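You operate a simulated robot arm through the tools that you are given. There is no shell and no other tool.

The job below is to be done with a simulated robot arm. You get a single attempt, and the scene is never put back.

TASK
Press the white end cap onto the brown short profile in the pocket.
Fine: set the cap on first, push the sliding tray in and lock it for the grey lever's stroke; leave it unlocked and pulled out, the profile in its pocket. Where these are worked on the way, their far stop is far enough and under half their travel is too little: sliding tray.

The check looks at the end state, three seconds after you hand in, the way a careful person would. Anything else that was tipped, shoved, dropped, spilled or broken makes it a failure. A push-on lid holds only when it is set on centred and level and pressed home; a screw cap is set on level and turned clockwise until tight.

THE ROBOT
A 7-joint arm with a two-finger parallel gripper, fixed in place. Base frame: the origin is at the foot of the arm, x ahead of it, y to its left, z up; the work surface is at about z = 0. Lengths are in mm, angles in rad, forces in N, time in s.
With the tool pointing down near the work surface it reaches from about 260 to 680 mm from the base axis. Its first joint turns from -2.897 to 2.897 rad. Payload 2.5 kg.
The tool frame sits at the grasp point between the pads (the TCP): z along the fingers, y along the line on which they close. The tips reach 30 mm beyond it. The gripper opens to 94 mm. The fingers are 28 mm wide and 10 mm thick; the gripper's body (50 by 96 mm) begins 55 mm behind the TCP.
Orientation is that of the tool frame in the base frame, as a unit quaternion [x, y, z, w]. With the fingers straight down and closing along the base's y, the tool's x points along the base's -x, its y along +y and its z along -z.

THE INTERFACE
- The arm moves only by the tool drive_tool. Its argument "rows" is a list of rows, each a list of 6 numbers: the shift along the tool's x, y, z in units of 50 mm (1.0 is 50 mm), then the turn, a rotation vector about the tool's x, y, z in units of 4 degrees (1.0 is 4 degrees). In form: [[dx, dy, dz, wx, wy, wz], ...]. A call has 1 to 20 rows; each row shifts and turns the commanded pose from where the row before left it, along the tool's axes as they then stand. "claw" is the opening, from 0 (shut) to 1 (fully open), set as the call begins (left out, the last holds). A call with a number of a shift or a turn outside -1 to 1 is refused whole. Each row takes 0.2 s and may step no farther than 50 mm and 0.15 rad from the row before; otherwise, or with a gripper value out of range, the whole call is refused. A pose out of reach is approached as far as the arm can. The call stops where the force on the tool passes 50 N (or 10 N more than at its start, if that is more) or the arm is blocked; 0.2 s more then pass. Each finger travels about 72 mm/s and halts on what it meets, pressing with about 30 N; the grip force reading is that of the motor and also rises with nothing between the fingers. The clock runs only during rows and for 0.2 s after the last one: add rows that do not move to give the fingers time. The reply holds the time, the measured pose of the TCP, the force on the tool along the base axes, the opening and the grip force, in the units named above and with some noise, with the torque about the TCP (base axes, N m) and any sound that the robot's microphone picked up.
- Cameras (640 x 400 px; columns grow to the right, rows downward): "scene" is fixed at [48.9, -500.1, 758.2]; the picture's right is [0.83, -0.56, 0.00], its down [-0.32, -0.47, -0.82] and it looks along [0.46, 0.68, -0.57] (base axes); focal length 374 px, centre (320, 200). "wrist" rides on the gripper at [76, 14, -102] in the tool frame; the picture's right is [-0.18, 0.98, 0.00], its down [-0.75, -0.14, -0.64] and it looks along [-0.63, -0.12, 0.77] (tool axes); focal length 243 px, centre (320, 200). There is no depth. A picture from a camera that has moved, and an enlarged one, comes with that camera's place and axes in the base frame and with its lens.
- capture(camera): a new picture of that camera. No time passes.
- enlarge(camera, box): a new picture of the part [left, top, right, bottom] of that camera's present view, enlarged. No time passes.
- finish_job(): hands the job in; it is judged then, once.

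Places have to be worked out from the pictures, the camera data and where the tool is seen. Open the gripper and draw the arm clear of the work before you hand the job in, unless the task says otherwise.

The tools are called after "Call:" by a JSON object that holds its "method" and its "body". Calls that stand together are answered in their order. drive_tool: Moves the arm, as the interface text tells. Its arguments: {"type":"object","properties":{"rows":{"type":"array"},"claw":{"type":"number"}},"required":["rows"]} The other tools are called the same way: capture (camera) takes a picture; enlarge (camera, box) takes an enlarged picture of a part of a camera's view; finish_job () hands the job in.

At the start:

```text
clock: 0.0
eef_pos: [357.2, 223.2, 392.1]
orientation: [0.0, 1.0, 0.0, 0.0]
ft_force: [-0.1, 0.1, 0.0]
torque: [0.02, 0.02, 0.02]
grip_width: 93.9
grip_force: 0.1
```

scene: 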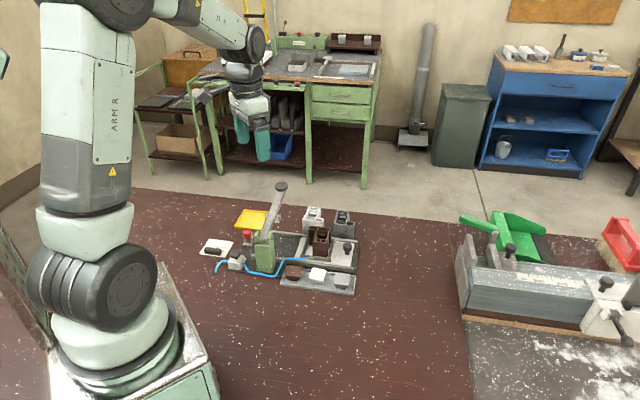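
wrist: 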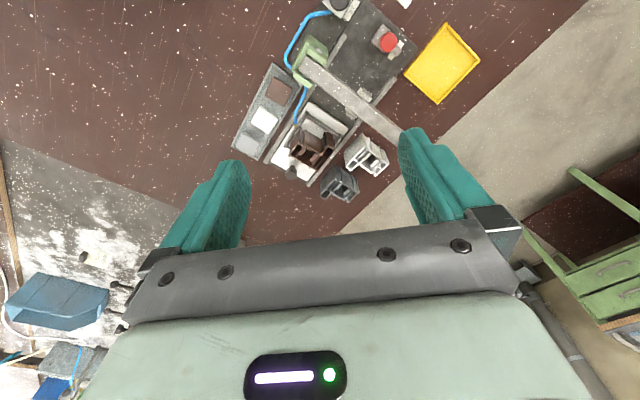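

I start by taking enlarged looks at the work area from both cameras to understand the fixture.

Call:
{"method": "enlarge", "body": {"camera": "scene", "box": [190, 170, 370, 300]}}

Call:
{"method": "enlarge", "body": {"camera": "wrist", "box": [220, 0, 500, 210]}}

```text
3.08 times, centred on (280, 235) of scene
camera zoom: at [48.9, -500.1, 758.2], right [0.83, -0.56, 0.0], down [-0.32, -0.47, -0.82], along [0.46, 0.68, -0.57], focal length 1151 px, centre (443, 92)
```

zoom: 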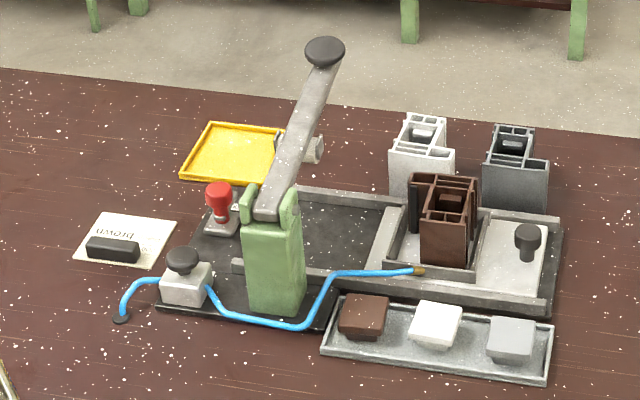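

```text
1.90 times, centred on (360, 105) of wrist
camera zoom: at [281.2, 237.8, 495.7], right [0.18, 0.98, 0.0], down [0.75, -0.14, 0.64], along [0.63, -0.12, -0.77], focal length 462 px, centre (244, 381)
```

zoom: 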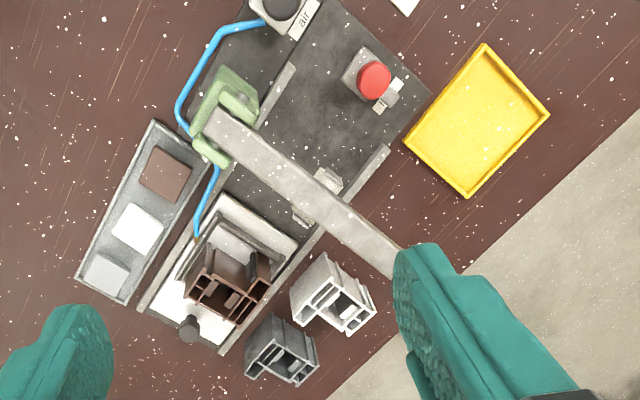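

I zoom further in on each part (lock, lever, valve, pocket, caps) before moving anything.

Call:
{"method": "enlarge", "body": {"camera": "scene", "box": [225, 180, 295, 225]}}

Call:
{"method": "enlarge", "body": {"camera": "scene", "box": [195, 225, 265, 280]}}

Call:
{"method": "enlarge", "body": {"camera": "scene", "box": [265, 200, 365, 295]}}

Call:
{"method": "enlarge", "body": {"camera": "wrist", "box": [230, 60, 400, 200]}}

Call:
{"method": "enlarge", "body": {"camera": "wrist", "box": [270, 0, 430, 110]}}

```text
8.89 times, centred on (260, 202) of scene
camera zoom: at [48.9, -500.1, 758.2], right [0.83, -0.56, 0.0], down [-0.32, -0.47, -0.82], along [0.46, 0.68, -0.57], focal length 3324 px, centre (853, 178)
```

zoom: 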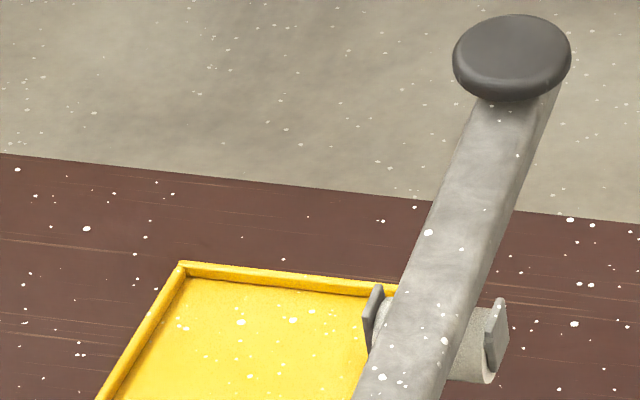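

```text
7.27 times, centred on (230, 252) of scene
camera zoom: at [48.9, -500.1, 758.2], right [0.83, -0.56, 0.0], down [-0.32, -0.47, -0.82], along [0.46, 0.68, -0.57], focal length 2720 px, centre (974, -182)
```

zoom: 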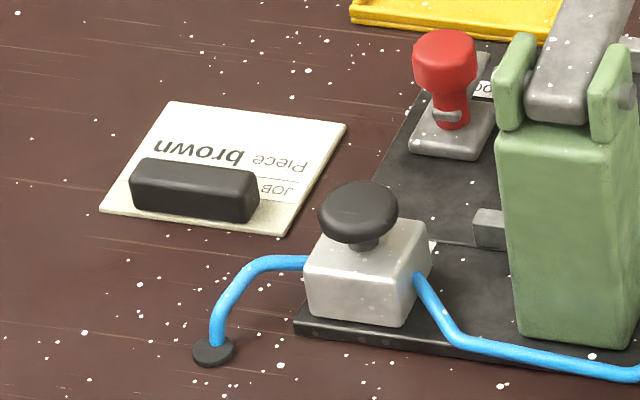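

```text
4.21 times, centred on (315, 248) of scene
camera zoom: at [48.9, -500.1, 758.2], right [0.83, -0.56, 0.0], down [-0.32, -0.47, -0.82], along [0.46, 0.68, -0.57], focal length 1575 px, centre (341, 0)
```

zoom: 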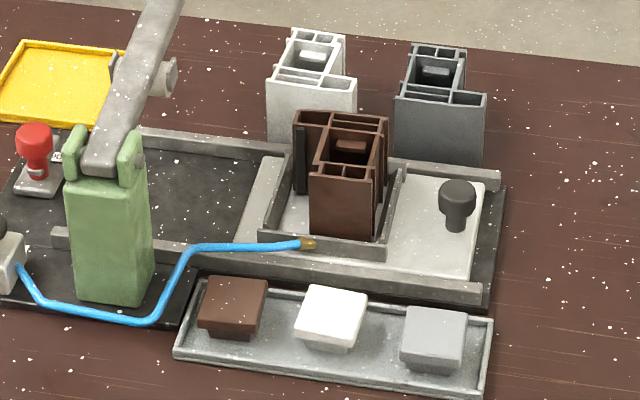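

```text
2.86 times, centred on (315, 130) of wrist
camera zoom: at [281.2, 237.8, 495.7], right [0.18, 0.98, 0.0], down [0.75, -0.14, 0.64], along [0.63, -0.12, -0.77], focal length 693 px, centre (334, 400)
```

zoom: 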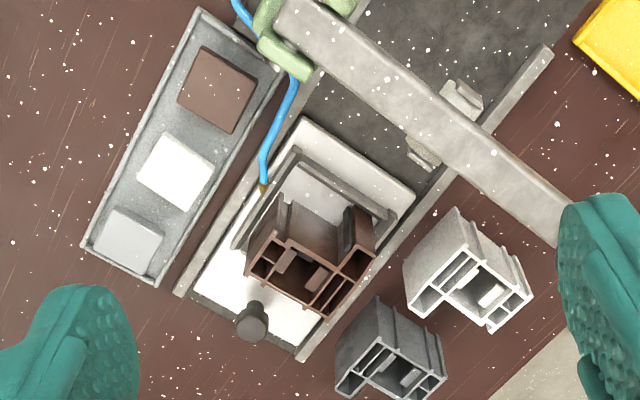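

```text
3.64 times, centred on (350, 55) of wrist
camera zoom: at [281.2, 237.8, 495.7], right [0.18, 0.98, 0.0], down [0.75, -0.14, 0.64], along [0.63, -0.12, -0.77], focal length 882 px, centre (211, 727)
```

zoom: 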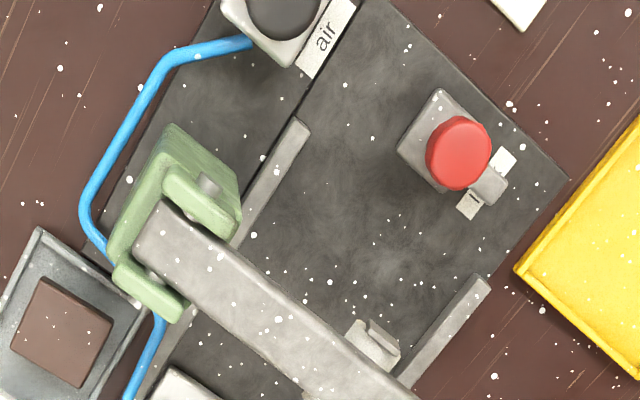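

The red knob looks like the tray lock, with marks beside it; the "air" button feeds a nozzle. I zoom on the knob and its marks.

Call:
{"method": "enlarge", "body": {"camera": "wrist", "box": [365, 20, 415, 55]}}

Call:
{"method": "enlarge", "body": {"camera": "scene", "box": [235, 222, 275, 250]}}

Call:
{"method": "enlarge", "body": {"camera": "wrist", "box": [320, 70, 390, 120]}}

Call:
{"method": "enlarge", "body": {"camera": "scene", "box": [200, 235, 240, 260]}}

Call:
{"method": "enlarge", "body": {"camera": "wrist", "box": [270, 90, 350, 190]}}

```text
11.43 times, centred on (390, 38) of wrist
camera zoom: at [281.2, 237.8, 495.7], right [0.18, 0.98, 0.0], down [0.75, -0.14, 0.64], along [0.63, -0.12, -0.77], focal length 2773 px, centre (-480, 2057)
```

zoom: 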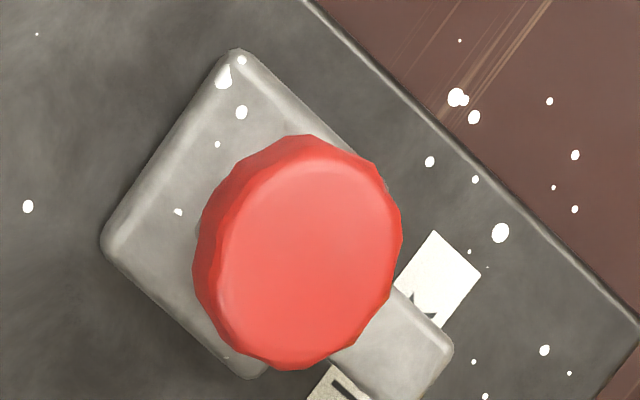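

```text
14.29 times, centred on (255, 236) of scene
camera zoom: at [48.9, -500.1, 758.2], right [0.83, -0.56, 0.0], down [-0.32, -0.47, -0.82], along [0.46, 0.68, -0.57], focal length 5343 px, centre (1249, -314)
```

zoom: 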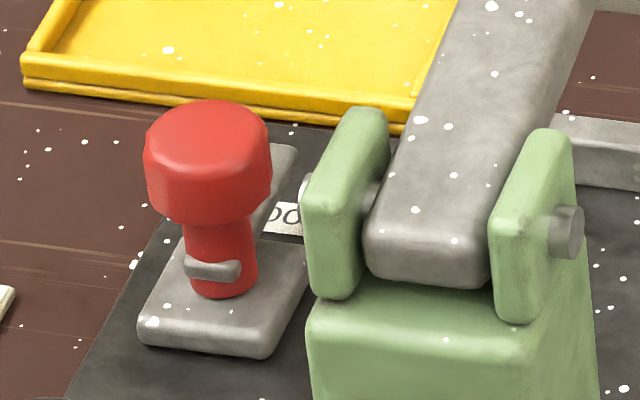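

```text
8.00 times, centred on (355, 95) of wrist
camera zoom: at [281.2, 237.8, 495.7], right [0.18, 0.98, 0.0], down [0.75, -0.14, 0.64], along [0.63, -0.12, -0.77], focal length 1941 px, centre (40, 1040)
```

zoom: 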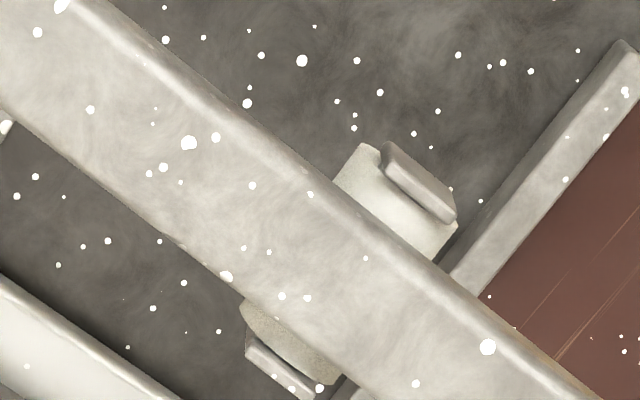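

```text
16.00 times, centred on (220, 248) of scene
camera zoom: at [48.9, -500.1, 758.2], right [0.83, -0.56, 0.0], down [-0.32, -0.47, -0.82], along [0.46, 0.68, -0.57], focal length 5984 px, centre (1920, -560)
```

zoom: 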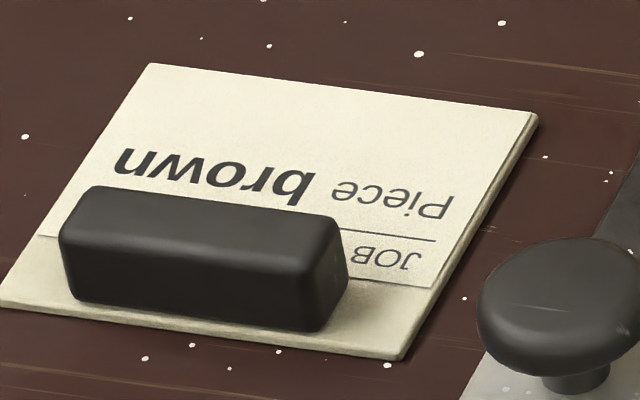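

```text
4.00 times, centred on (310, 140) of wrist
camera zoom: at [281.2, 237.8, 495.7], right [0.18, 0.98, 0.0], down [0.75, -0.14, 0.64], along [0.63, -0.12, -0.77], focal length 970 px, centre (360, 440)
```

zoom: 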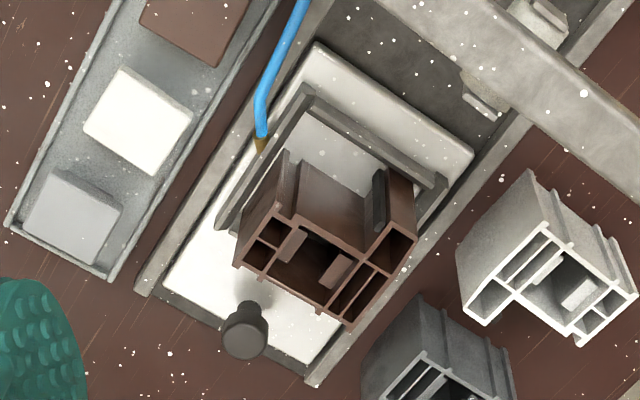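

The fixture is turned about 45° in the base frame; I zoom in on the caps and the profile's top to work out the cap geometry before choosing a grip.

Call:
{"method": "enlarge", "body": {"camera": "scene", "box": [300, 260, 350, 295]}}

Call:
{"method": "enlarge", "body": {"camera": "scene", "box": [300, 220, 345, 265]}}

Call:
{"method": "enlarge", "body": {"camera": "wrist", "box": [240, 90, 300, 140]}}

Call:
{"method": "enlarge", "body": {"camera": "wrist", "box": [280, 110, 340, 160]}}

```text
11.43 times, centred on (325, 278) of scene
camera zoom: at [48.9, -500.1, 758.2], right [0.83, -0.56, 0.0], down [-0.32, -0.47, -0.82], along [0.46, 0.68, -0.57], focal length 4274 px, centre (263, -686)
```

zoom: 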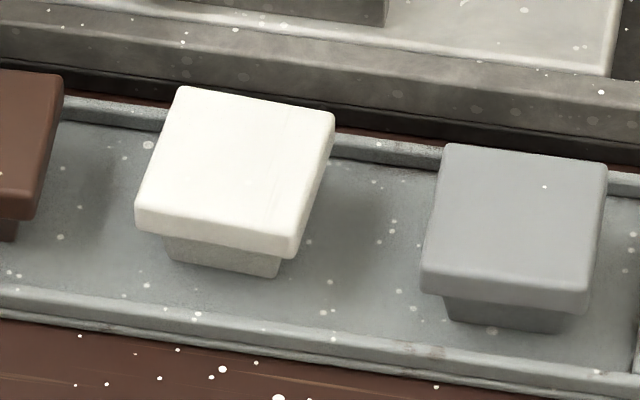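

```text
8.89 times, centred on (322, 242) of scene
camera zoom: at [48.9, -500.1, 758.2], right [0.83, -0.56, 0.0], down [-0.32, -0.47, -0.82], along [0.46, 0.68, -0.57], focal length 3324 px, centre (298, -178)
```

zoom: 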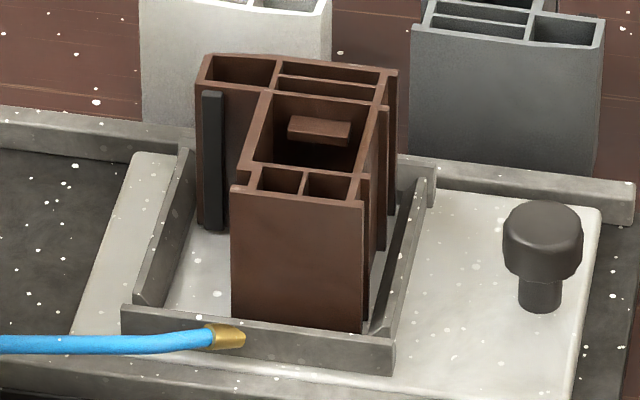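

```text
8.00 times, centred on (270, 115) of wrist
camera zoom: at [281.2, 237.8, 495.7], right [0.18, 0.98, 0.0], down [0.75, -0.14, 0.64], along [0.63, -0.12, -0.77], focal length 1941 px, centre (720, 880)
```

zoom: 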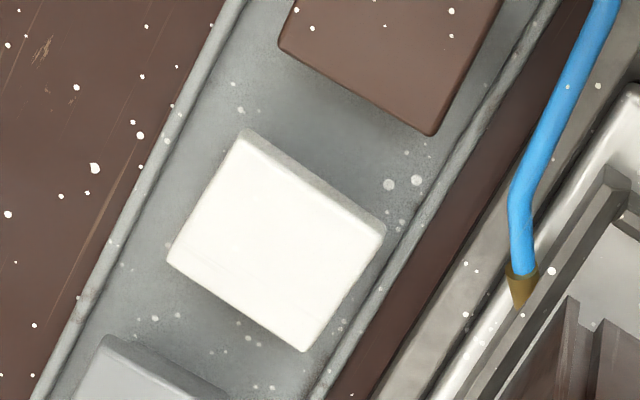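

```text
8.00 times, centred on (310, 135) of wrist
camera zoom: at [281.2, 237.8, 495.7], right [0.18, 0.98, 0.0], down [0.75, -0.14, 0.64], along [0.63, -0.12, -0.77], focal length 1941 px, centre (400, 720)
```

zoom: 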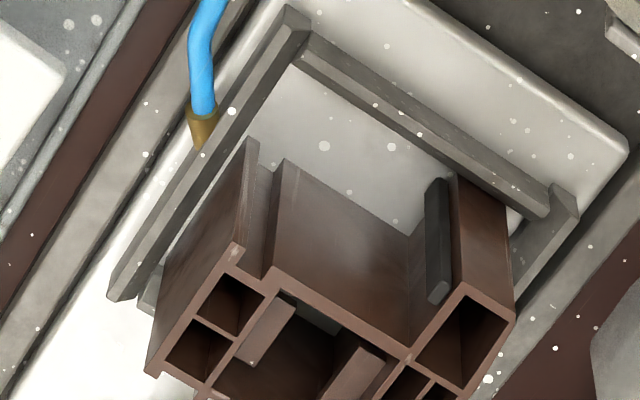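

The cap is a square plate with a smaller plug below, and the profile has a big central chamber with two ribs. I move to a survey pose, turned 45° so that the fingers line up with the fixture, well above the lever.

Call:
{"method": "drive_tool", "body": {"rows": [[-0.8, -0.15, 0.4, 0, 0, 0], [-0.8, -0.15, 0.4, 0, 0, 0], [-0.8, -0.15, 0.4, 0, 0, 0], [0, 0, 0, 0, 0, 1], [0, 0, 0, 0, 0, 1], [0, 0, 0, 0, 0, 1], [0, 0, 0, 0, 0, 1], [0, 0, 0, 0, 0, 1], [0, 0, 0, 0, 0, 1], [0, 0, 0, 0, 0, 1], [0, 0, 0, 0, 0, 1], [0, 0, 0, 0, 0, 1], [0, 0, 0, 0, 0, 1], [0, 0, 0, 0, 0, 1], [0, 0, 0, 0, 0, 0.25], [0, 0, 0, 0, 0, 0]], "claw": 1}}

```text
clock: 3.4
eef_pos: [477.2, 202.6, 332.4]
orientation: [0.382, 0.924, 0.0, -0.001]
ft_force: [0.3, 0.2, -0.1]
torque: [0.01, 0.02, 0.02]
grip_width: 94.2
grip_force: 0.1
```

The turn went as planned (tool y now along the lever direction). I take pictures from here.

Call:
{"method": "capture", "body": {"camera": "wrist"}}

Call:
{"method": "capture", "body": {"camera": "scene"}}

Call:
{"method": "enlarge", "body": {"camera": "wrist", "box": [220, 60, 420, 240]}}

```text
taken
camera wrist: at [433.5, 265.4, 435.6], right [0.83, 0.56, 0.0], down [0.43, -0.63, 0.64], along [0.36, -0.53, -0.77], focal length 243 px, centre (320, 200)
```

wrist: 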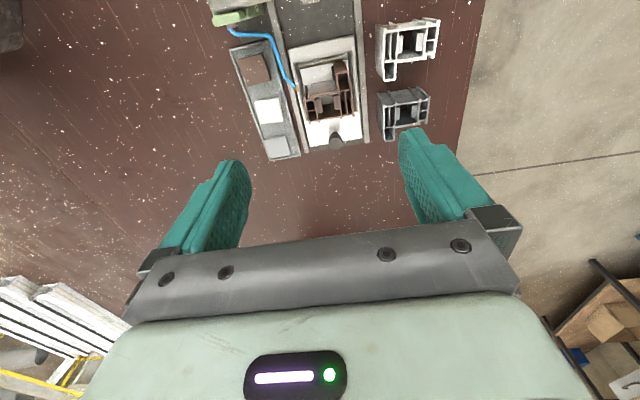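

```text
taken
```

scene: 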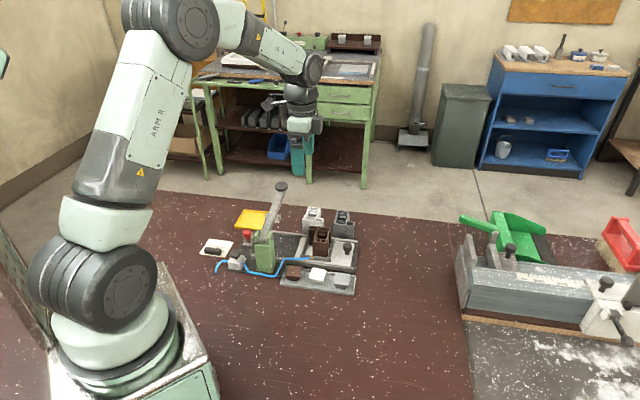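

```text
2.22 times, centred on (320, 150) of wrist
camera zoom: at [433.5, 265.4, 435.6], right [0.83, 0.56, 0.0], down [0.43, -0.63, 0.64], along [0.36, -0.53, -0.77], focal length 539 px, centre (320, 311)
```

zoom: 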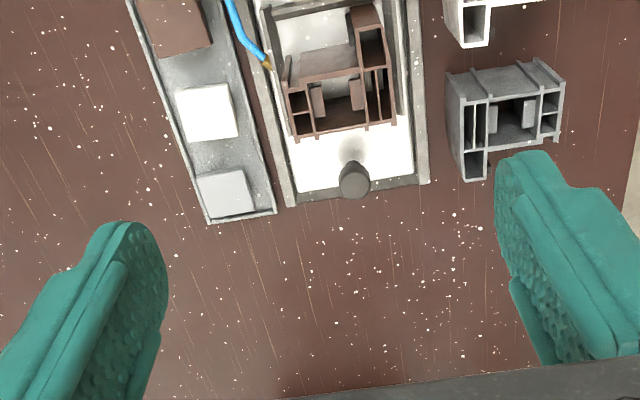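

The pocket, knob and caps line up with the frame. I shift inward along the slide axis to see the lock, lever foot and pocket from the other side.

Call:
{"method": "drive_tool", "body": {"rows": [[0.9, 0, 0, 0, 0, 0], [0.9, 0, 0, 0, 0, 0], [0.9, 0, 0, 0, 0, 0], [0, 0, 0, 0, 0, 0]]}}

Call:
{"method": "capture", "body": {"camera": "wrist"}}

Call:
{"method": "enlarge", "body": {"camera": "wrist", "box": [250, 0, 410, 110]}}

Call:
{"method": "enlarge", "body": {"camera": "wrist", "box": [240, 90, 400, 190]}}

```text
clock: 4.4
eef_pos: [382.1, 298.1, 334.4]
orientation: [0.383, 0.924, 0.0, 0.0]
ft_force: [-0.1, 0.4, 0.1]
torque: [-0.05, 0.01, -0.02]
grip_width: 94.3
grip_force: 0.2
```

```text
taken
camera wrist: at [338.6, 360.9, 436.8], right [0.83, 0.56, 0.0], down [0.43, -0.63, 0.64], along [0.36, -0.53, -0.77], focal length 243 px, centre (320, 200)
```

wrist: 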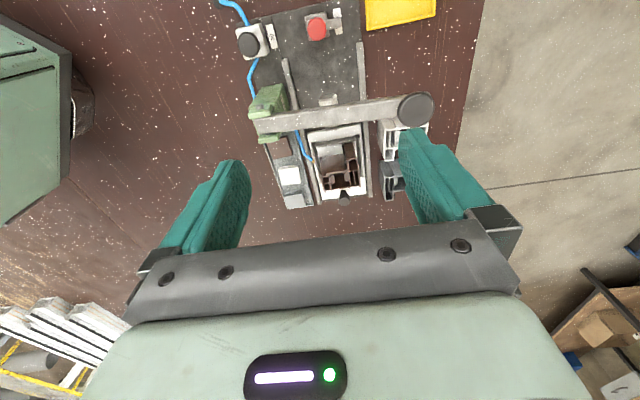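

```text
3.64 times, centred on (330, 55) of wrist
camera zoom: at [338.6, 360.9, 436.8], right [0.83, 0.56, 0.0], down [0.43, -0.63, 0.64], along [0.36, -0.53, -0.77], focal length 882 px, centre (284, 727)
```

zoom: 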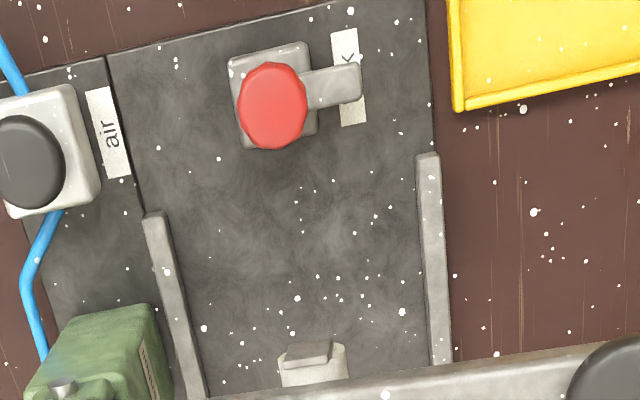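

```text
4.00 times, centred on (320, 140) of wrist
camera zoom: at [338.6, 360.9, 436.8], right [0.83, 0.56, 0.0], down [0.43, -0.63, 0.64], along [0.36, -0.53, -0.77], focal length 970 px, centre (320, 440)
```

zoom: 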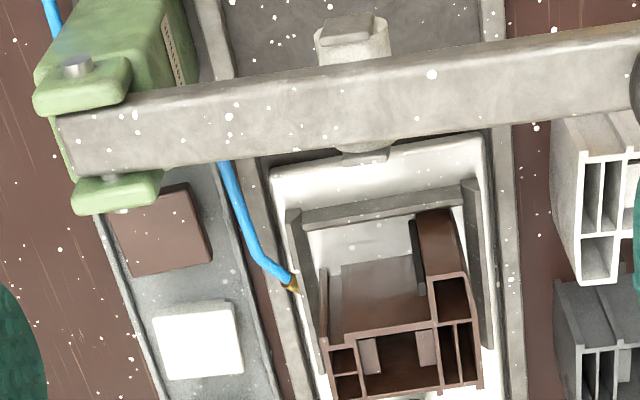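

The label by the red knob reads "lock", and the knob sits on the slide's centre line at its inner end. I look closely at it from both cameras.

Call:
{"method": "enlarge", "body": {"camera": "scene", "box": [238, 225, 262, 245]}}

Call:
{"method": "enlarge", "body": {"camera": "wrist", "box": [295, 0, 355, 50]}}

Call:
{"method": "enlarge", "body": {"camera": "wrist", "box": [300, 120, 380, 210]}}

```text
16.00 times, centred on (250, 235) of scene
camera zoom: at [48.9, -500.1, 758.2], right [0.83, -0.56, 0.0], down [-0.32, -0.47, -0.82], along [0.46, 0.68, -0.57], focal length 5984 px, centre (1440, -360)
```

zoom: 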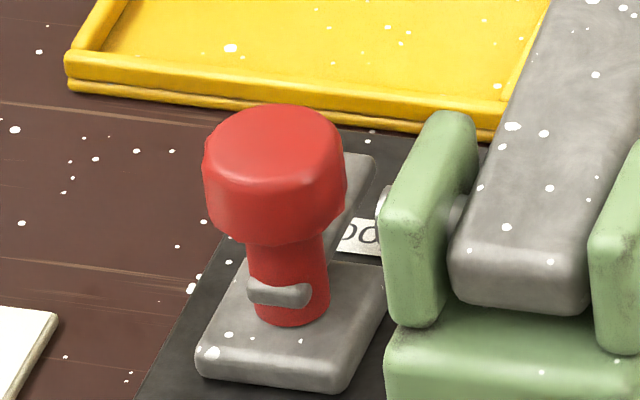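

```text
8.00 times, centred on (325, 25) of wrist
camera zoom: at [338.6, 360.9, 436.8], right [0.83, 0.56, 0.0], down [0.43, -0.63, 0.64], along [0.36, -0.53, -0.77], focal length 1941 px, centre (280, 1600)
```

zoom: 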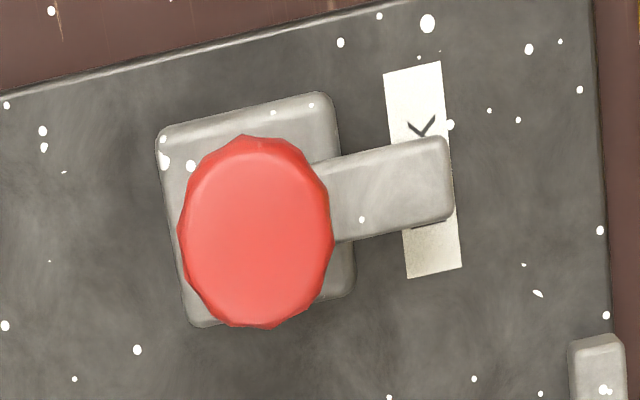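

```text
4.44 times, centred on (340, 165) of wrist
camera zoom: at [338.6, 360.9, 436.8], right [0.83, 0.56, 0.0], down [0.43, -0.63, 0.64], along [0.36, -0.53, -0.77], focal length 1078 px, centre (231, 356)
```

zoom: 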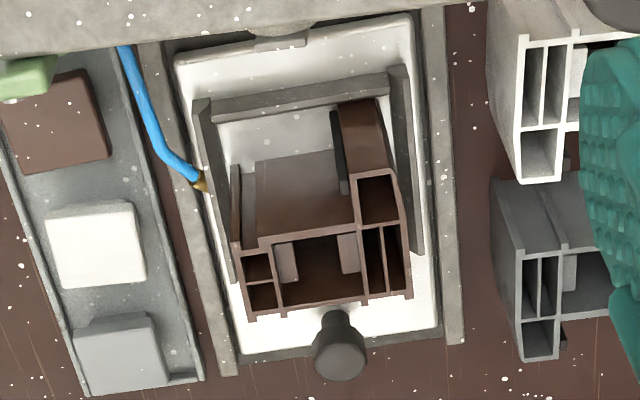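

The chamber centre works out at about (513, 169, 74), on the slide axis (p≈483), and the lever foot sits about 140 mm further in. Next I go above the white cap, turning the gripper the other way so that it closes along the slide axis and the camera stays clear of the lever.

Call:
{"method": "drive_tool", "body": {"rows": [[-0.755, -0.41, 0.2, 0, 0, 0], [-0.755, -0.41, 0.2, 0, 0, 0], [-0.755, -0.41, 0.2, 0, 0, 0], [-0.755, -0.41, 0.2, 0, 0, 0], [-0.755, -0.41, 0.2, 0, 0, 0], [0, 0, 0, 0, 0, -1], [0, 0, 0, 0, 0, -1], [0, 0, 0, 0, 0, -1], [0, 0, 0, 0, 0, -1], [0, 0, 0, 0, 0, -1], [0, 0, 0, 0, 0, -1], [0, 0, 0, 0, 0, -1], [0, 0, 0, 0, 0, -1], [0, 0, 0, 0, 0, -1], [0, 0, 0, 0, 0, -1], [0, 0, 0, 0, 0, -1], [0, 0, 0, 0, 0, -1], [0, 0, 0, 0, 0, -1], [0, 0, 0, 0, 0, -1]]}}

Call:
{"method": "drive_tool", "body": {"rows": [[0, 0, 0, 0, 0, -1], [0, 0, 0, 0, 0, -1], [0, 0, 0, 0, 0, -1], [0, 0, 0, 0, 0, -1], [0, 0, 0, 0, 0, -1], [0, 0, 0, 0, 0, -1], [0, 0, 0, 0, 0, -1], [0, 0, 0, 0, 0, -1], [0, 0, 0, 0, 0, -0.5], [0, 0, 0, 0, 0, 0]]}}

Call:
{"method": "capture", "body": {"camera": "wrist"}}

```text
clock: 8.4
eef_pos: [442.5, 90.5, 283.1]
orientation: [-0.097, 0.995, 0.0, 0.0]
ft_force: [0.8, 0.0, 0.8]
torque: [-0.02, 0.03, 0.03]
grip_width: 94.1
grip_force: 0.1
```

```text
clock: 10.6
eef_pos: [441.2, 90.3, 282.9]
orientation: [-0.383, 0.924, 0.0, 0.0]
ft_force: [0.1, -0.4, -0.8]
torque: [0.02, -0.01, 0.0]
grip_width: 94.3
grip_force: 0.1
```

```text
taken
camera wrist: at [379.0, 46.3, 385.8], right [-0.57, 0.82, 0.0], down [0.63, 0.43, 0.64], along [0.53, 0.36, -0.77], focal length 243 px, centre (320, 200)
```

wrist: 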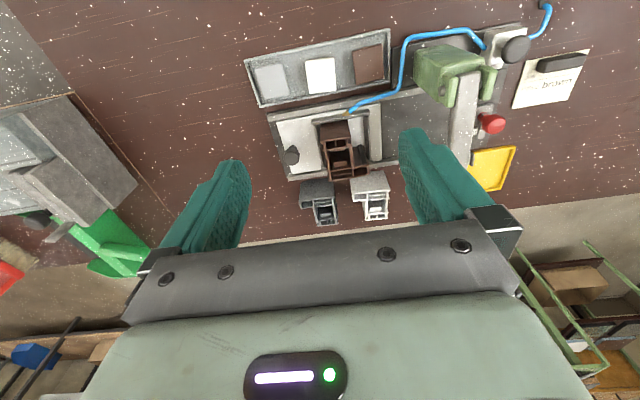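

Now I zoom on the caps, the profile and the lever foot from this side.

Call:
{"method": "enlarge", "body": {"camera": "wrist", "box": [285, 45, 365, 105]}}

Call:
{"method": "enlarge", "body": {"camera": "wrist", "box": [270, 95, 400, 185]}}

Call:
{"method": "enlarge", "body": {"camera": "wrist", "box": [395, 30, 525, 160]}}

```text
6.67 times, centred on (325, 75) of wrist
camera zoom: at [379.0, 46.3, 385.8], right [-0.57, 0.82, 0.0], down [0.63, 0.43, 0.64], along [0.53, 0.36, -0.77], focal length 1618 px, centre (287, 1033)
```

zoom: 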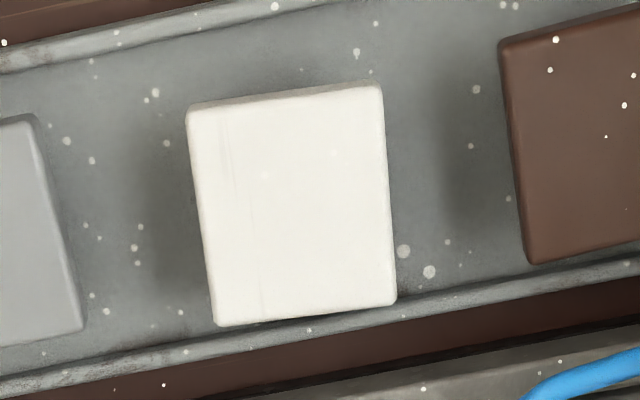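

```text
4.44 times, centred on (335, 140) of wrist
camera zoom: at [379.0, 46.3, 385.8], right [-0.57, 0.82, 0.0], down [0.63, 0.43, 0.64], along [0.53, 0.36, -0.77], focal length 1078 px, centre (253, 467)
```

zoom: 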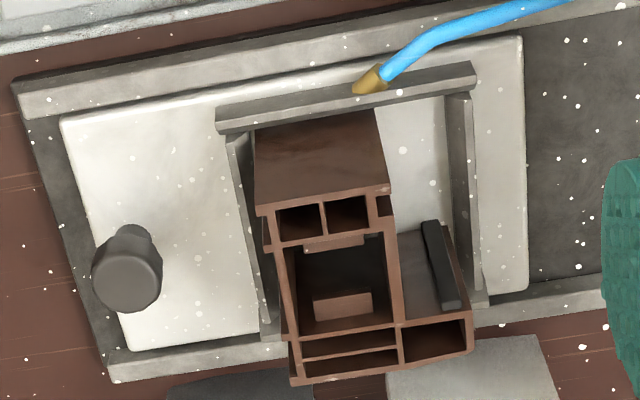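

```text
3.08 times, centred on (460, 95) of wrist
camera zoom: at [379.0, 46.3, 385.8], right [-0.57, 0.82, 0.0], down [0.63, 0.43, 0.64], along [0.53, 0.36, -0.77], focal length 746 px, centre (-111, 523)
```

zoom: 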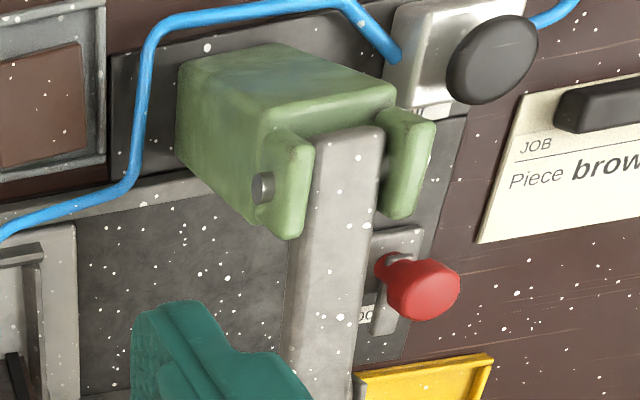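

The white cap is about 38 × 41 mm, centred near (447, 96), turned about −4° from the fixture. I zoom tighter on the profile's chamber to get its centre and size.

Call:
{"method": "enlarge", "body": {"camera": "wrist", "box": [318, 130, 370, 185]}}

Call:
{"method": "enlarge", "body": {"camera": "scene", "box": [308, 224, 336, 264]}}

Call:
{"method": "enlarge", "body": {"camera": "scene", "box": [255, 178, 295, 240]}}

```text
7.27 times, centred on (344, 158) of wrist
camera zoom: at [379.0, 46.3, 385.8], right [-0.57, 0.82, 0.0], down [0.63, 0.43, 0.64], along [0.53, 0.36, -0.77], focal length 1764 px, centre (146, 509)
```

zoom: 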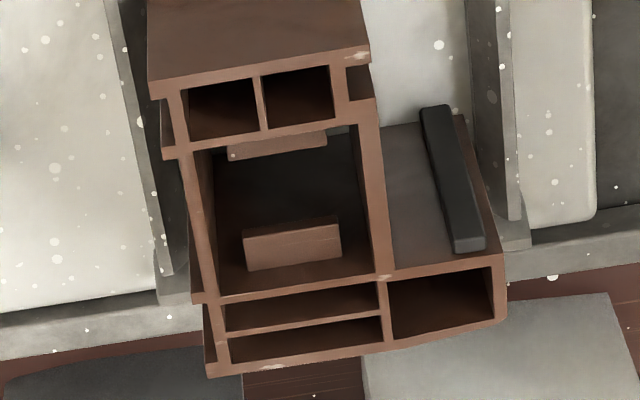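

```text
10.00 times, centred on (322, 244) of scene
camera zoom: at [48.9, -500.1, 758.2], right [0.83, -0.56, 0.0], down [-0.32, -0.47, -0.82], along [0.46, 0.68, -0.57], focal length 3740 px, centre (300, -240)
```

zoom: 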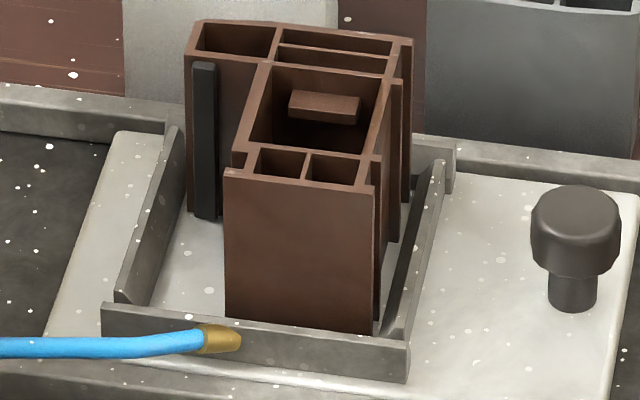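

```text
6.45 times, centred on (275, 209) of scene
camera zoom: at [48.9, -500.1, 758.2], right [0.83, -0.56, 0.0], down [-0.32, -0.47, -0.82], along [0.46, 0.68, -0.57], focal length 2413 px, centre (610, 142)
```

zoom: 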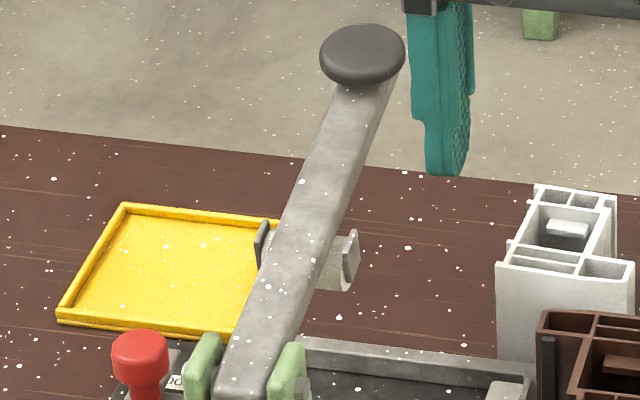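

The chamber is about 32.5 × 34.5 mm, centre near (512, 172, 77). I set the opening to about 58 mm, turn by 4° to match the cap and go down to 120 mm over it for a close look.

Call:
{"method": "drive_tool", "body": {"rows": [[-0.032, 0, 0.65, 0, 0, 0.2], [-0.032, 0, 0.65, 0, 0, 0.2], [-0.032, 0, 0.65, 0, 0, 0.2], [-0.032, 0, 0.65, 0, 0, 0.2], [-0.032, 0, 0.65, 0, 0, 0.2], [0, 0, 0, 0, 0, 0], [0, 0, 0, 0, 0, 0]], "claw": 0.62}}

Call:
{"method": "capture", "body": {"camera": "wrist"}}

Call:
{"method": "enlarge", "body": {"camera": "wrist", "box": [260, 60, 400, 190]}}

Call:
{"method": "enlarge", "body": {"camera": "scene", "box": [275, 225, 365, 300]}}

```text
clock: 12.2
eef_pos: [450.6, 95.9, 121.7]
orientation: [-0.35, 0.937, 0.0, 0.0]
ft_force: [-0.4, -0.1, 0.3]
torque: [0.0, 0.04, -0.01]
grip_width: 58.2
grip_force: 0.0
```

```text
taken
camera wrist: at [383.5, 56.3, 224.8], right [-0.51, 0.86, 0.0], down [0.66, 0.39, 0.64], along [0.55, 0.32, -0.77], focal length 243 px, centre (320, 200)
```

wrist: 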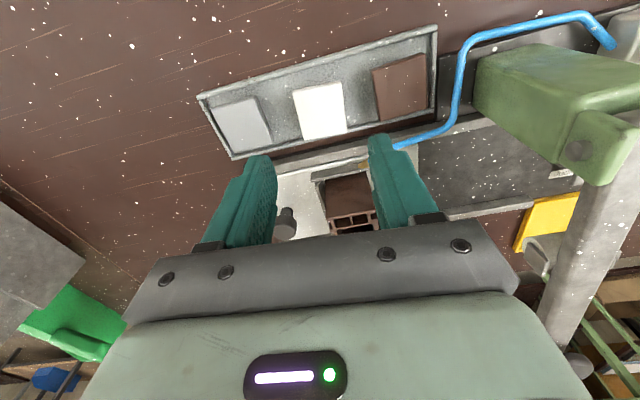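

```text
3.08 times, centred on (330, 125) of wrist
camera zoom: at [383.5, 56.3, 224.8], right [-0.51, 0.86, 0.0], down [0.66, 0.39, 0.64], along [0.55, 0.32, -0.77], focal length 746 px, centre (289, 431)
```

zoom: 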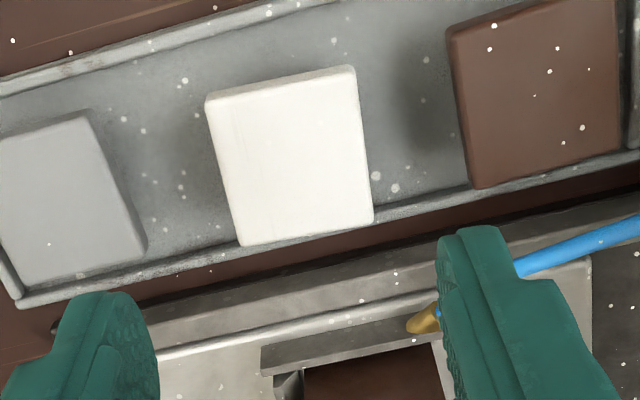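

```text
5.33 times, centred on (320, 262) of scene
camera zoom: at [48.9, -500.1, 758.2], right [0.83, -0.56, 0.0], down [-0.32, -0.47, -0.82], along [0.46, 0.68, -0.57], focal length 1995 px, centre (320, -133)
```

zoom: 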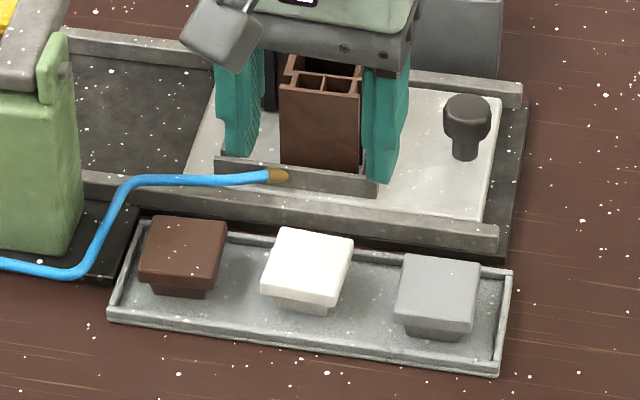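

The cap sits about 1 mm toward the tool's +x and 1.7 mm toward +y of the tool axis; I correct this and go down 60 mm, then look again before closing.

Call:
{"method": "drive_tool", "body": {"rows": [[0.022, 0.034, 0.4, 0, 0, -0.2], [0, 0, 0.4, 0, 0, 0], [0, 0, 0.4, 0, 0, 0], [0, 0, 0, 0, 0, 0], [0, 0, 0, 0, 0, 0]]}}

Call:
{"method": "capture", "body": {"camera": "wrist"}}

Call:
{"method": "enlarge", "body": {"camera": "wrist", "box": [250, 80, 400, 200]}}

Call:
{"method": "enlarge", "body": {"camera": "scene", "box": [280, 235, 360, 300]}}

```text
clock: 13.4
eef_pos: [446.7, 96.0, 59.6]
orientation: [-0.357, 0.934, 0.001, 0.0]
ft_force: [-0.1, -0.9, 0.5]
torque: [0.02, -0.02, 0.03]
grip_width: 58.4
grip_force: 0.0
```

```text
taken
camera wrist: at [381.6, 55.7, 163.2], right [-0.52, 0.86, 0.0], down [0.66, 0.4, 0.64], along [0.55, 0.33, -0.77], focal length 243 px, centre (320, 200)
```

wrist: 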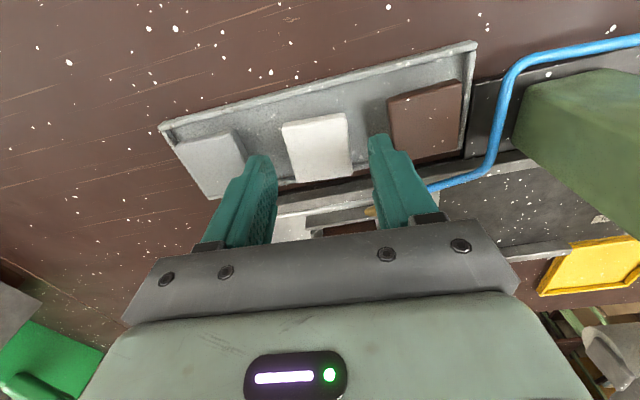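

```text
3.33 times, centred on (325, 140) of wrist
camera zoom: at [381.6, 55.7, 163.2], right [-0.52, 0.86, 0.0], down [0.66, 0.4, 0.64], along [0.55, 0.33, -0.77], focal length 809 px, centre (303, 400)
```

zoom: 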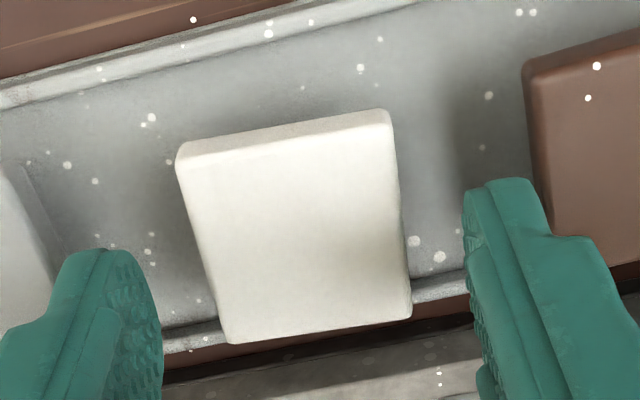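

```text
6.15 times, centred on (320, 268) of scene
camera zoom: at [48.9, -500.1, 758.2], right [0.83, -0.56, 0.0], down [-0.32, -0.47, -0.82], along [0.46, 0.68, -0.57], focal length 2301 px, centre (320, -215)
```

zoom: 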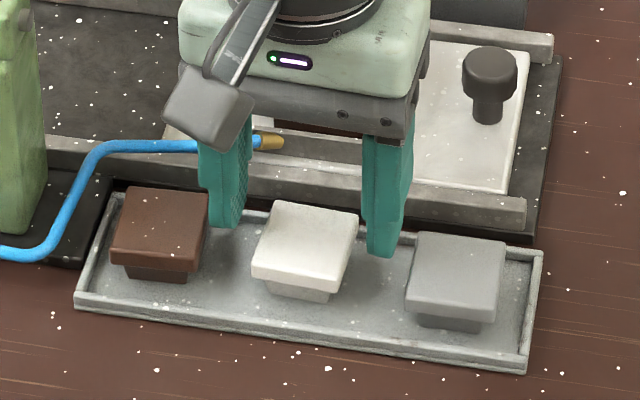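

The readings are slightly inconsistent about the cap's height, so I zoom in on it from the scene camera to measure plate and plug height before going lower.

Call:
{"method": "enlarge", "body": {"camera": "scene", "box": [304, 262, 340, 286]}}

Call:
{"method": "enlarge", "body": {"camera": "wrist", "box": [270, 100, 370, 200]}}

```text
16.00 times, centred on (322, 274) of scene
camera zoom: at [48.9, -500.1, 758.2], right [0.83, -0.56, 0.0], down [-0.32, -0.47, -0.82], along [0.46, 0.68, -0.57], focal length 5984 px, centre (288, -984)
```

zoom: 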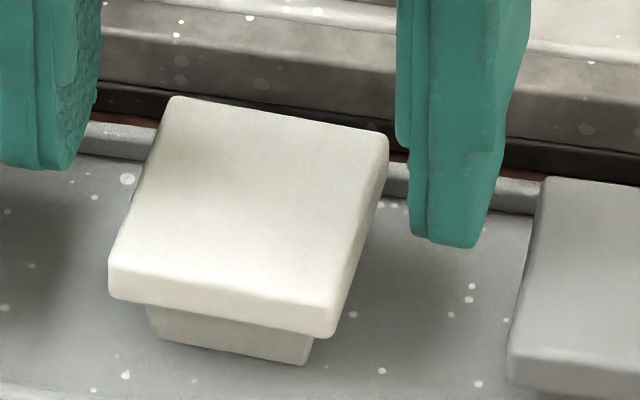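

```text
4.00 times, centred on (320, 150) of wrist
camera zoom: at [381.6, 55.7, 163.2], right [-0.52, 0.86, 0.0], down [0.66, 0.4, 0.64], along [0.55, 0.33, -0.77], focal length 970 px, centre (320, 400)
```

zoom: 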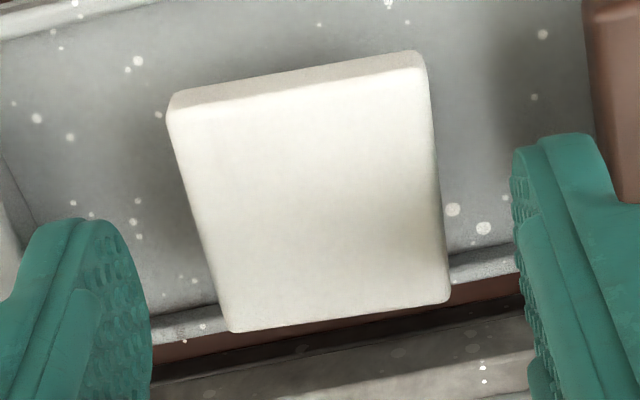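

With a 10–12 mm plug the plate top is about 22–23 mm up, and the cap centre then agrees with the tool axis (447.5, 96). I descend 19 mm so the tips end just below the plate, and close gently.

Call:
{"method": "drive_tool", "body": {"rows": [[0, 0, 0.13, 0, 0, 0], [0, 0, 0.13, 0, 0, 0], [0, 0, 0.12, 0, 0, 0], [0, 0, 0, 0, 0, 0], [0, 0, 0, 0, 0, 0]]}}

Call:
{"method": "enlarge", "body": {"camera": "scene", "box": [300, 250, 345, 290]}}

Call:
{"method": "enlarge", "body": {"camera": "wrist", "box": [250, 100, 390, 210]}}

```text
clock: 14.6
eef_pos: [447.1, 97.5, 42.1]
orientation: [-0.357, 0.934, 0.001, 0.0]
ft_force: [-0.5, 0.2, 0.6]
torque: [-0.02, 0.0, 0.0]
grip_width: 58.4
grip_force: 0.0
```

```text
10.00 times, centred on (322, 270) of scene
camera zoom: at [48.9, -500.1, 758.2], right [0.83, -0.56, 0.0], down [-0.32, -0.47, -0.82], along [0.46, 0.68, -0.57], focal length 3740 px, centre (295, -500)
```

zoom: 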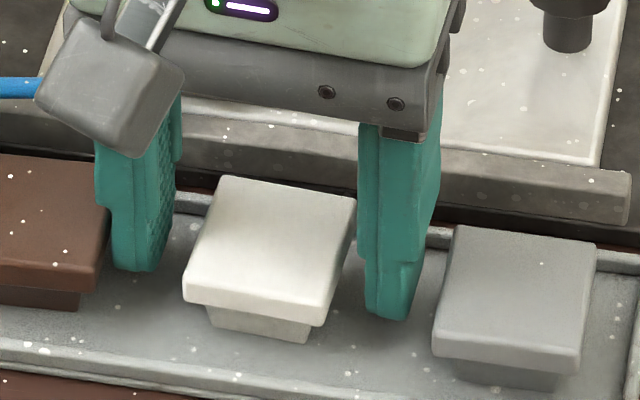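

```text
3.64 times, centred on (320, 155) of wrist
camera zoom: at [380.7, 56.6, 144.1], right [-0.52, 0.86, 0.0], down [0.66, 0.4, 0.64], along [0.55, 0.33, -0.77], focal length 882 px, centre (320, 364)
```

zoom: 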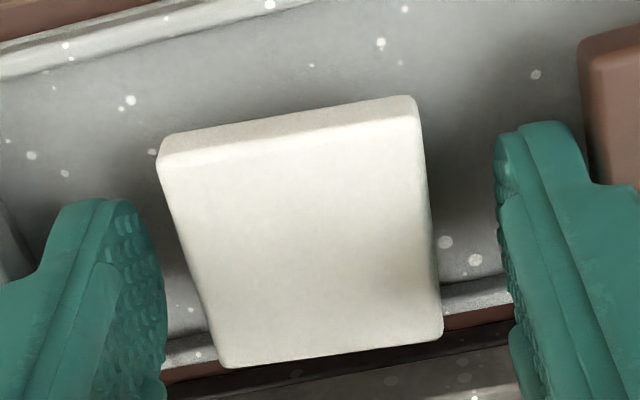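

Fingers straddle the cap with tips about 5 mm below the plate; the cap is about 1.5 mm to the −y side of centre. I shift by that, rise 2 mm and close on the plate edges.

Call:
{"method": "drive_tool", "body": {"rows": [[0, -0.03, -0.04, 0, 0, 0], [0, 0, 0, 0, 0, 0]]}}

Call:
{"method": "drive_tool", "body": {"rows": [[0, 0, 0, 0, 0, 0], [0, 0, 0, 0, 0, 0], [0, 0, 0, 0, 0, 0], [0, 0, 0, 0, 0, 0]], "claw": 0.3}}

Call:
{"method": "enlarge", "body": {"camera": "wrist", "box": [250, 100, 390, 210]}}

Call:
{"method": "enlarge", "body": {"camera": "scene", "box": [300, 250, 345, 290]}}

```text
clock: 15.2
eef_pos: [446.4, 96.4, 43.2]
orientation: [-0.357, 0.934, 0.001, 0.0]
ft_force: [-0.4, 0.4, -0.5]
torque: [0.0, 0.01, 0.02]
grip_width: 58.3
grip_force: 0.1
```

```text
clock: 16.2
eef_pos: [446.7, 96.5, 42.4]
orientation: [-0.357, 0.934, 0.0, -0.001]
ft_force: [-0.2, 0.0, 0.6]
torque: [0.01, -0.01, -0.03]
grip_width: 37.2
grip_force: 30.0
```

```text
3.64 times, centred on (320, 155) of wrist
camera zoom: at [381.6, 55.7, 146.0], right [-0.52, 0.86, 0.0], down [0.66, 0.4, 0.64], along [0.55, 0.33, -0.77], focal length 882 px, centre (320, 364)
```

zoom: 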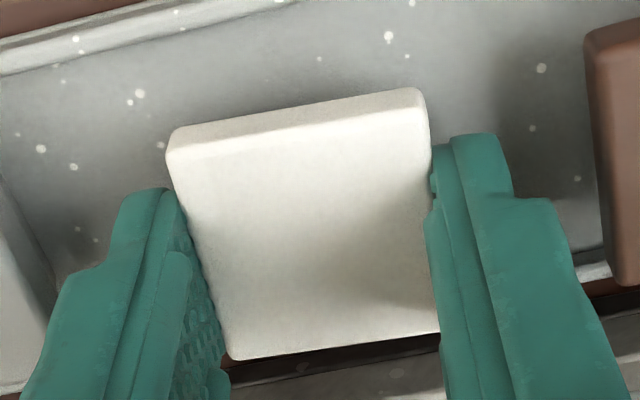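

```text
10.00 times, centred on (322, 270) of scene
camera zoom: at [48.9, -500.1, 758.2], right [0.83, -0.56, 0.0], down [-0.32, -0.47, -0.82], along [0.46, 0.68, -0.57], focal length 3740 px, centre (295, -500)
```

zoom: 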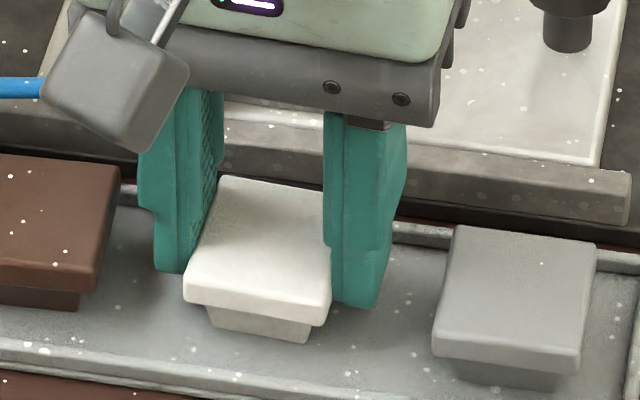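

Gripped at 37.2 mm with 30 N. I lift straight up about 117 mm and check the cap hangs level.

Call:
{"method": "drive_tool", "body": {"rows": [[0, 0, -0.2, 0, 0, 0], [0, 0, -0.4, 0, 0, 0], [0, 0, -0.6, 0, 0, 0], [0, 0, -0.6, 0, 0, 0], [0, 0, -0.54, 0, 0, 0], [0, 0, 0, 0, 0, 0], [0, 0, 0, 0, 0, 0]]}}

Call:
{"method": "enlarge", "body": {"camera": "wrist", "box": [230, 90, 410, 230]}}

Call:
{"method": "enlarge", "body": {"camera": "scene", "box": [280, 210, 360, 290]}}

```text
clock: 17.8
eef_pos: [448.1, 96.0, 162.6]
orientation: [-0.357, 0.934, -0.001, 0.0]
ft_force: [0.3, 0.1, -0.1]
torque: [0.0, 0.01, 0.0]
grip_width: 37.3
grip_force: 30.7
```

```text
2.86 times, centred on (320, 160) of wrist
camera zoom: at [382.1, 55.2, 264.4], right [-0.52, 0.86, 0.0], down [0.66, 0.4, 0.64], along [0.55, 0.33, -0.77], focal length 693 px, centre (320, 314)
```

zoom: 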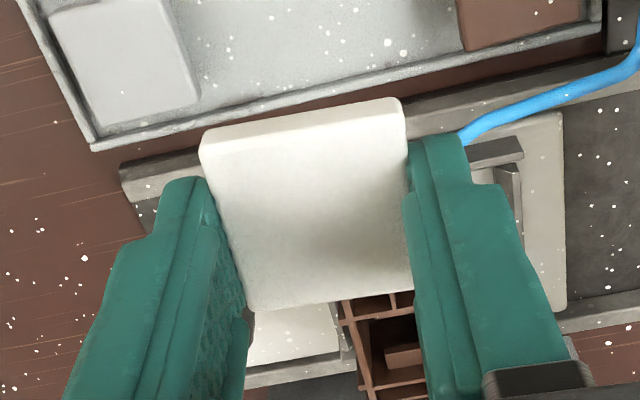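

```text
5.00 times, centred on (320, 250) of scene
camera zoom: at [48.9, -500.1, 758.2], right [0.83, -0.56, 0.0], down [-0.32, -0.47, -0.82], along [0.46, 0.68, -0.57], focal length 1870 px, centre (320, -50)
```

zoom: 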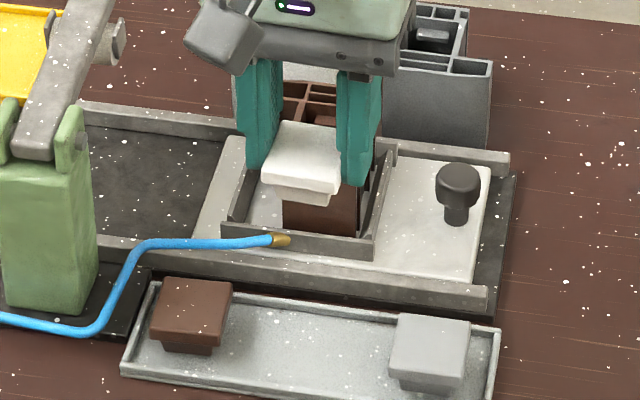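

The cap is held centred (within about 1 mm of the tool axis) and level. I now move to the far side of the profile so that the camera can see the chamber beside the held cap, and turn to the fixture's 45° line.

Call:
{"method": "drive_tool", "body": {"rows": [[-0.618, 0.07, 0, 0, 0, 0], [-0.618, 0.07, 0, 0, 0, 0], [-0.618, 0.07, 0, 0, 0, 0], [-0.618, 0.07, 0, 0, 0, 0], [-0.618, 0.07, 0, 0, 0, 0], [0, 0, 0, 0, 0, -0.79], [0, 0, 0, 0, 0, 0], [0, 0, 0, 0, 0, 0]]}}

Call:
{"method": "capture", "body": {"camera": "wrist"}}

Call:
{"method": "enlarge", "body": {"camera": "wrist", "box": [230, 50, 410, 220]}}

```text
clock: 19.6
eef_pos: [551.4, 211.5, 161.7]
orientation: [-0.383, 0.924, 0.0, -0.001]
ft_force: [-1.0, 0.4, -1.0]
torque: [-0.04, 0.01, -0.01]
grip_width: 37.2
grip_force: 30.1
```

```text
taken
camera wrist: at [486.9, 167.5, 263.3], right [-0.56, 0.83, 0.0], down [0.63, 0.43, 0.64], along [0.53, 0.36, -0.77], focal length 243 px, centre (320, 200)
```

wrist: 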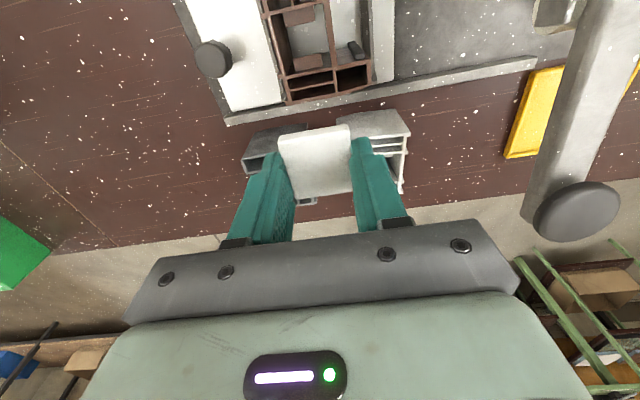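

```text
2.35 times, centred on (320, 135) of wrist
camera zoom: at [486.9, 167.5, 263.3], right [-0.56, 0.83, 0.0], down [0.63, 0.43, 0.64], along [0.53, 0.36, -0.77], focal length 571 px, centre (320, 353)
```

zoom: 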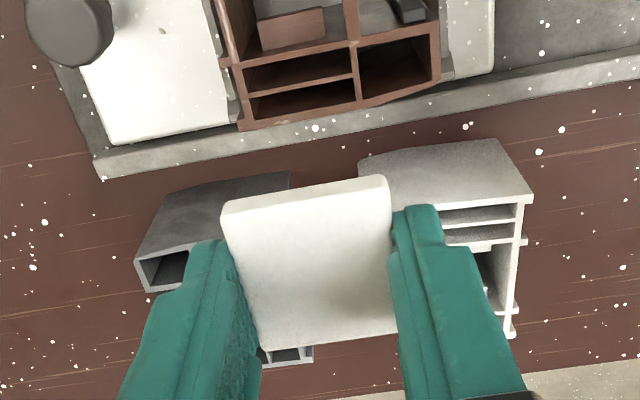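

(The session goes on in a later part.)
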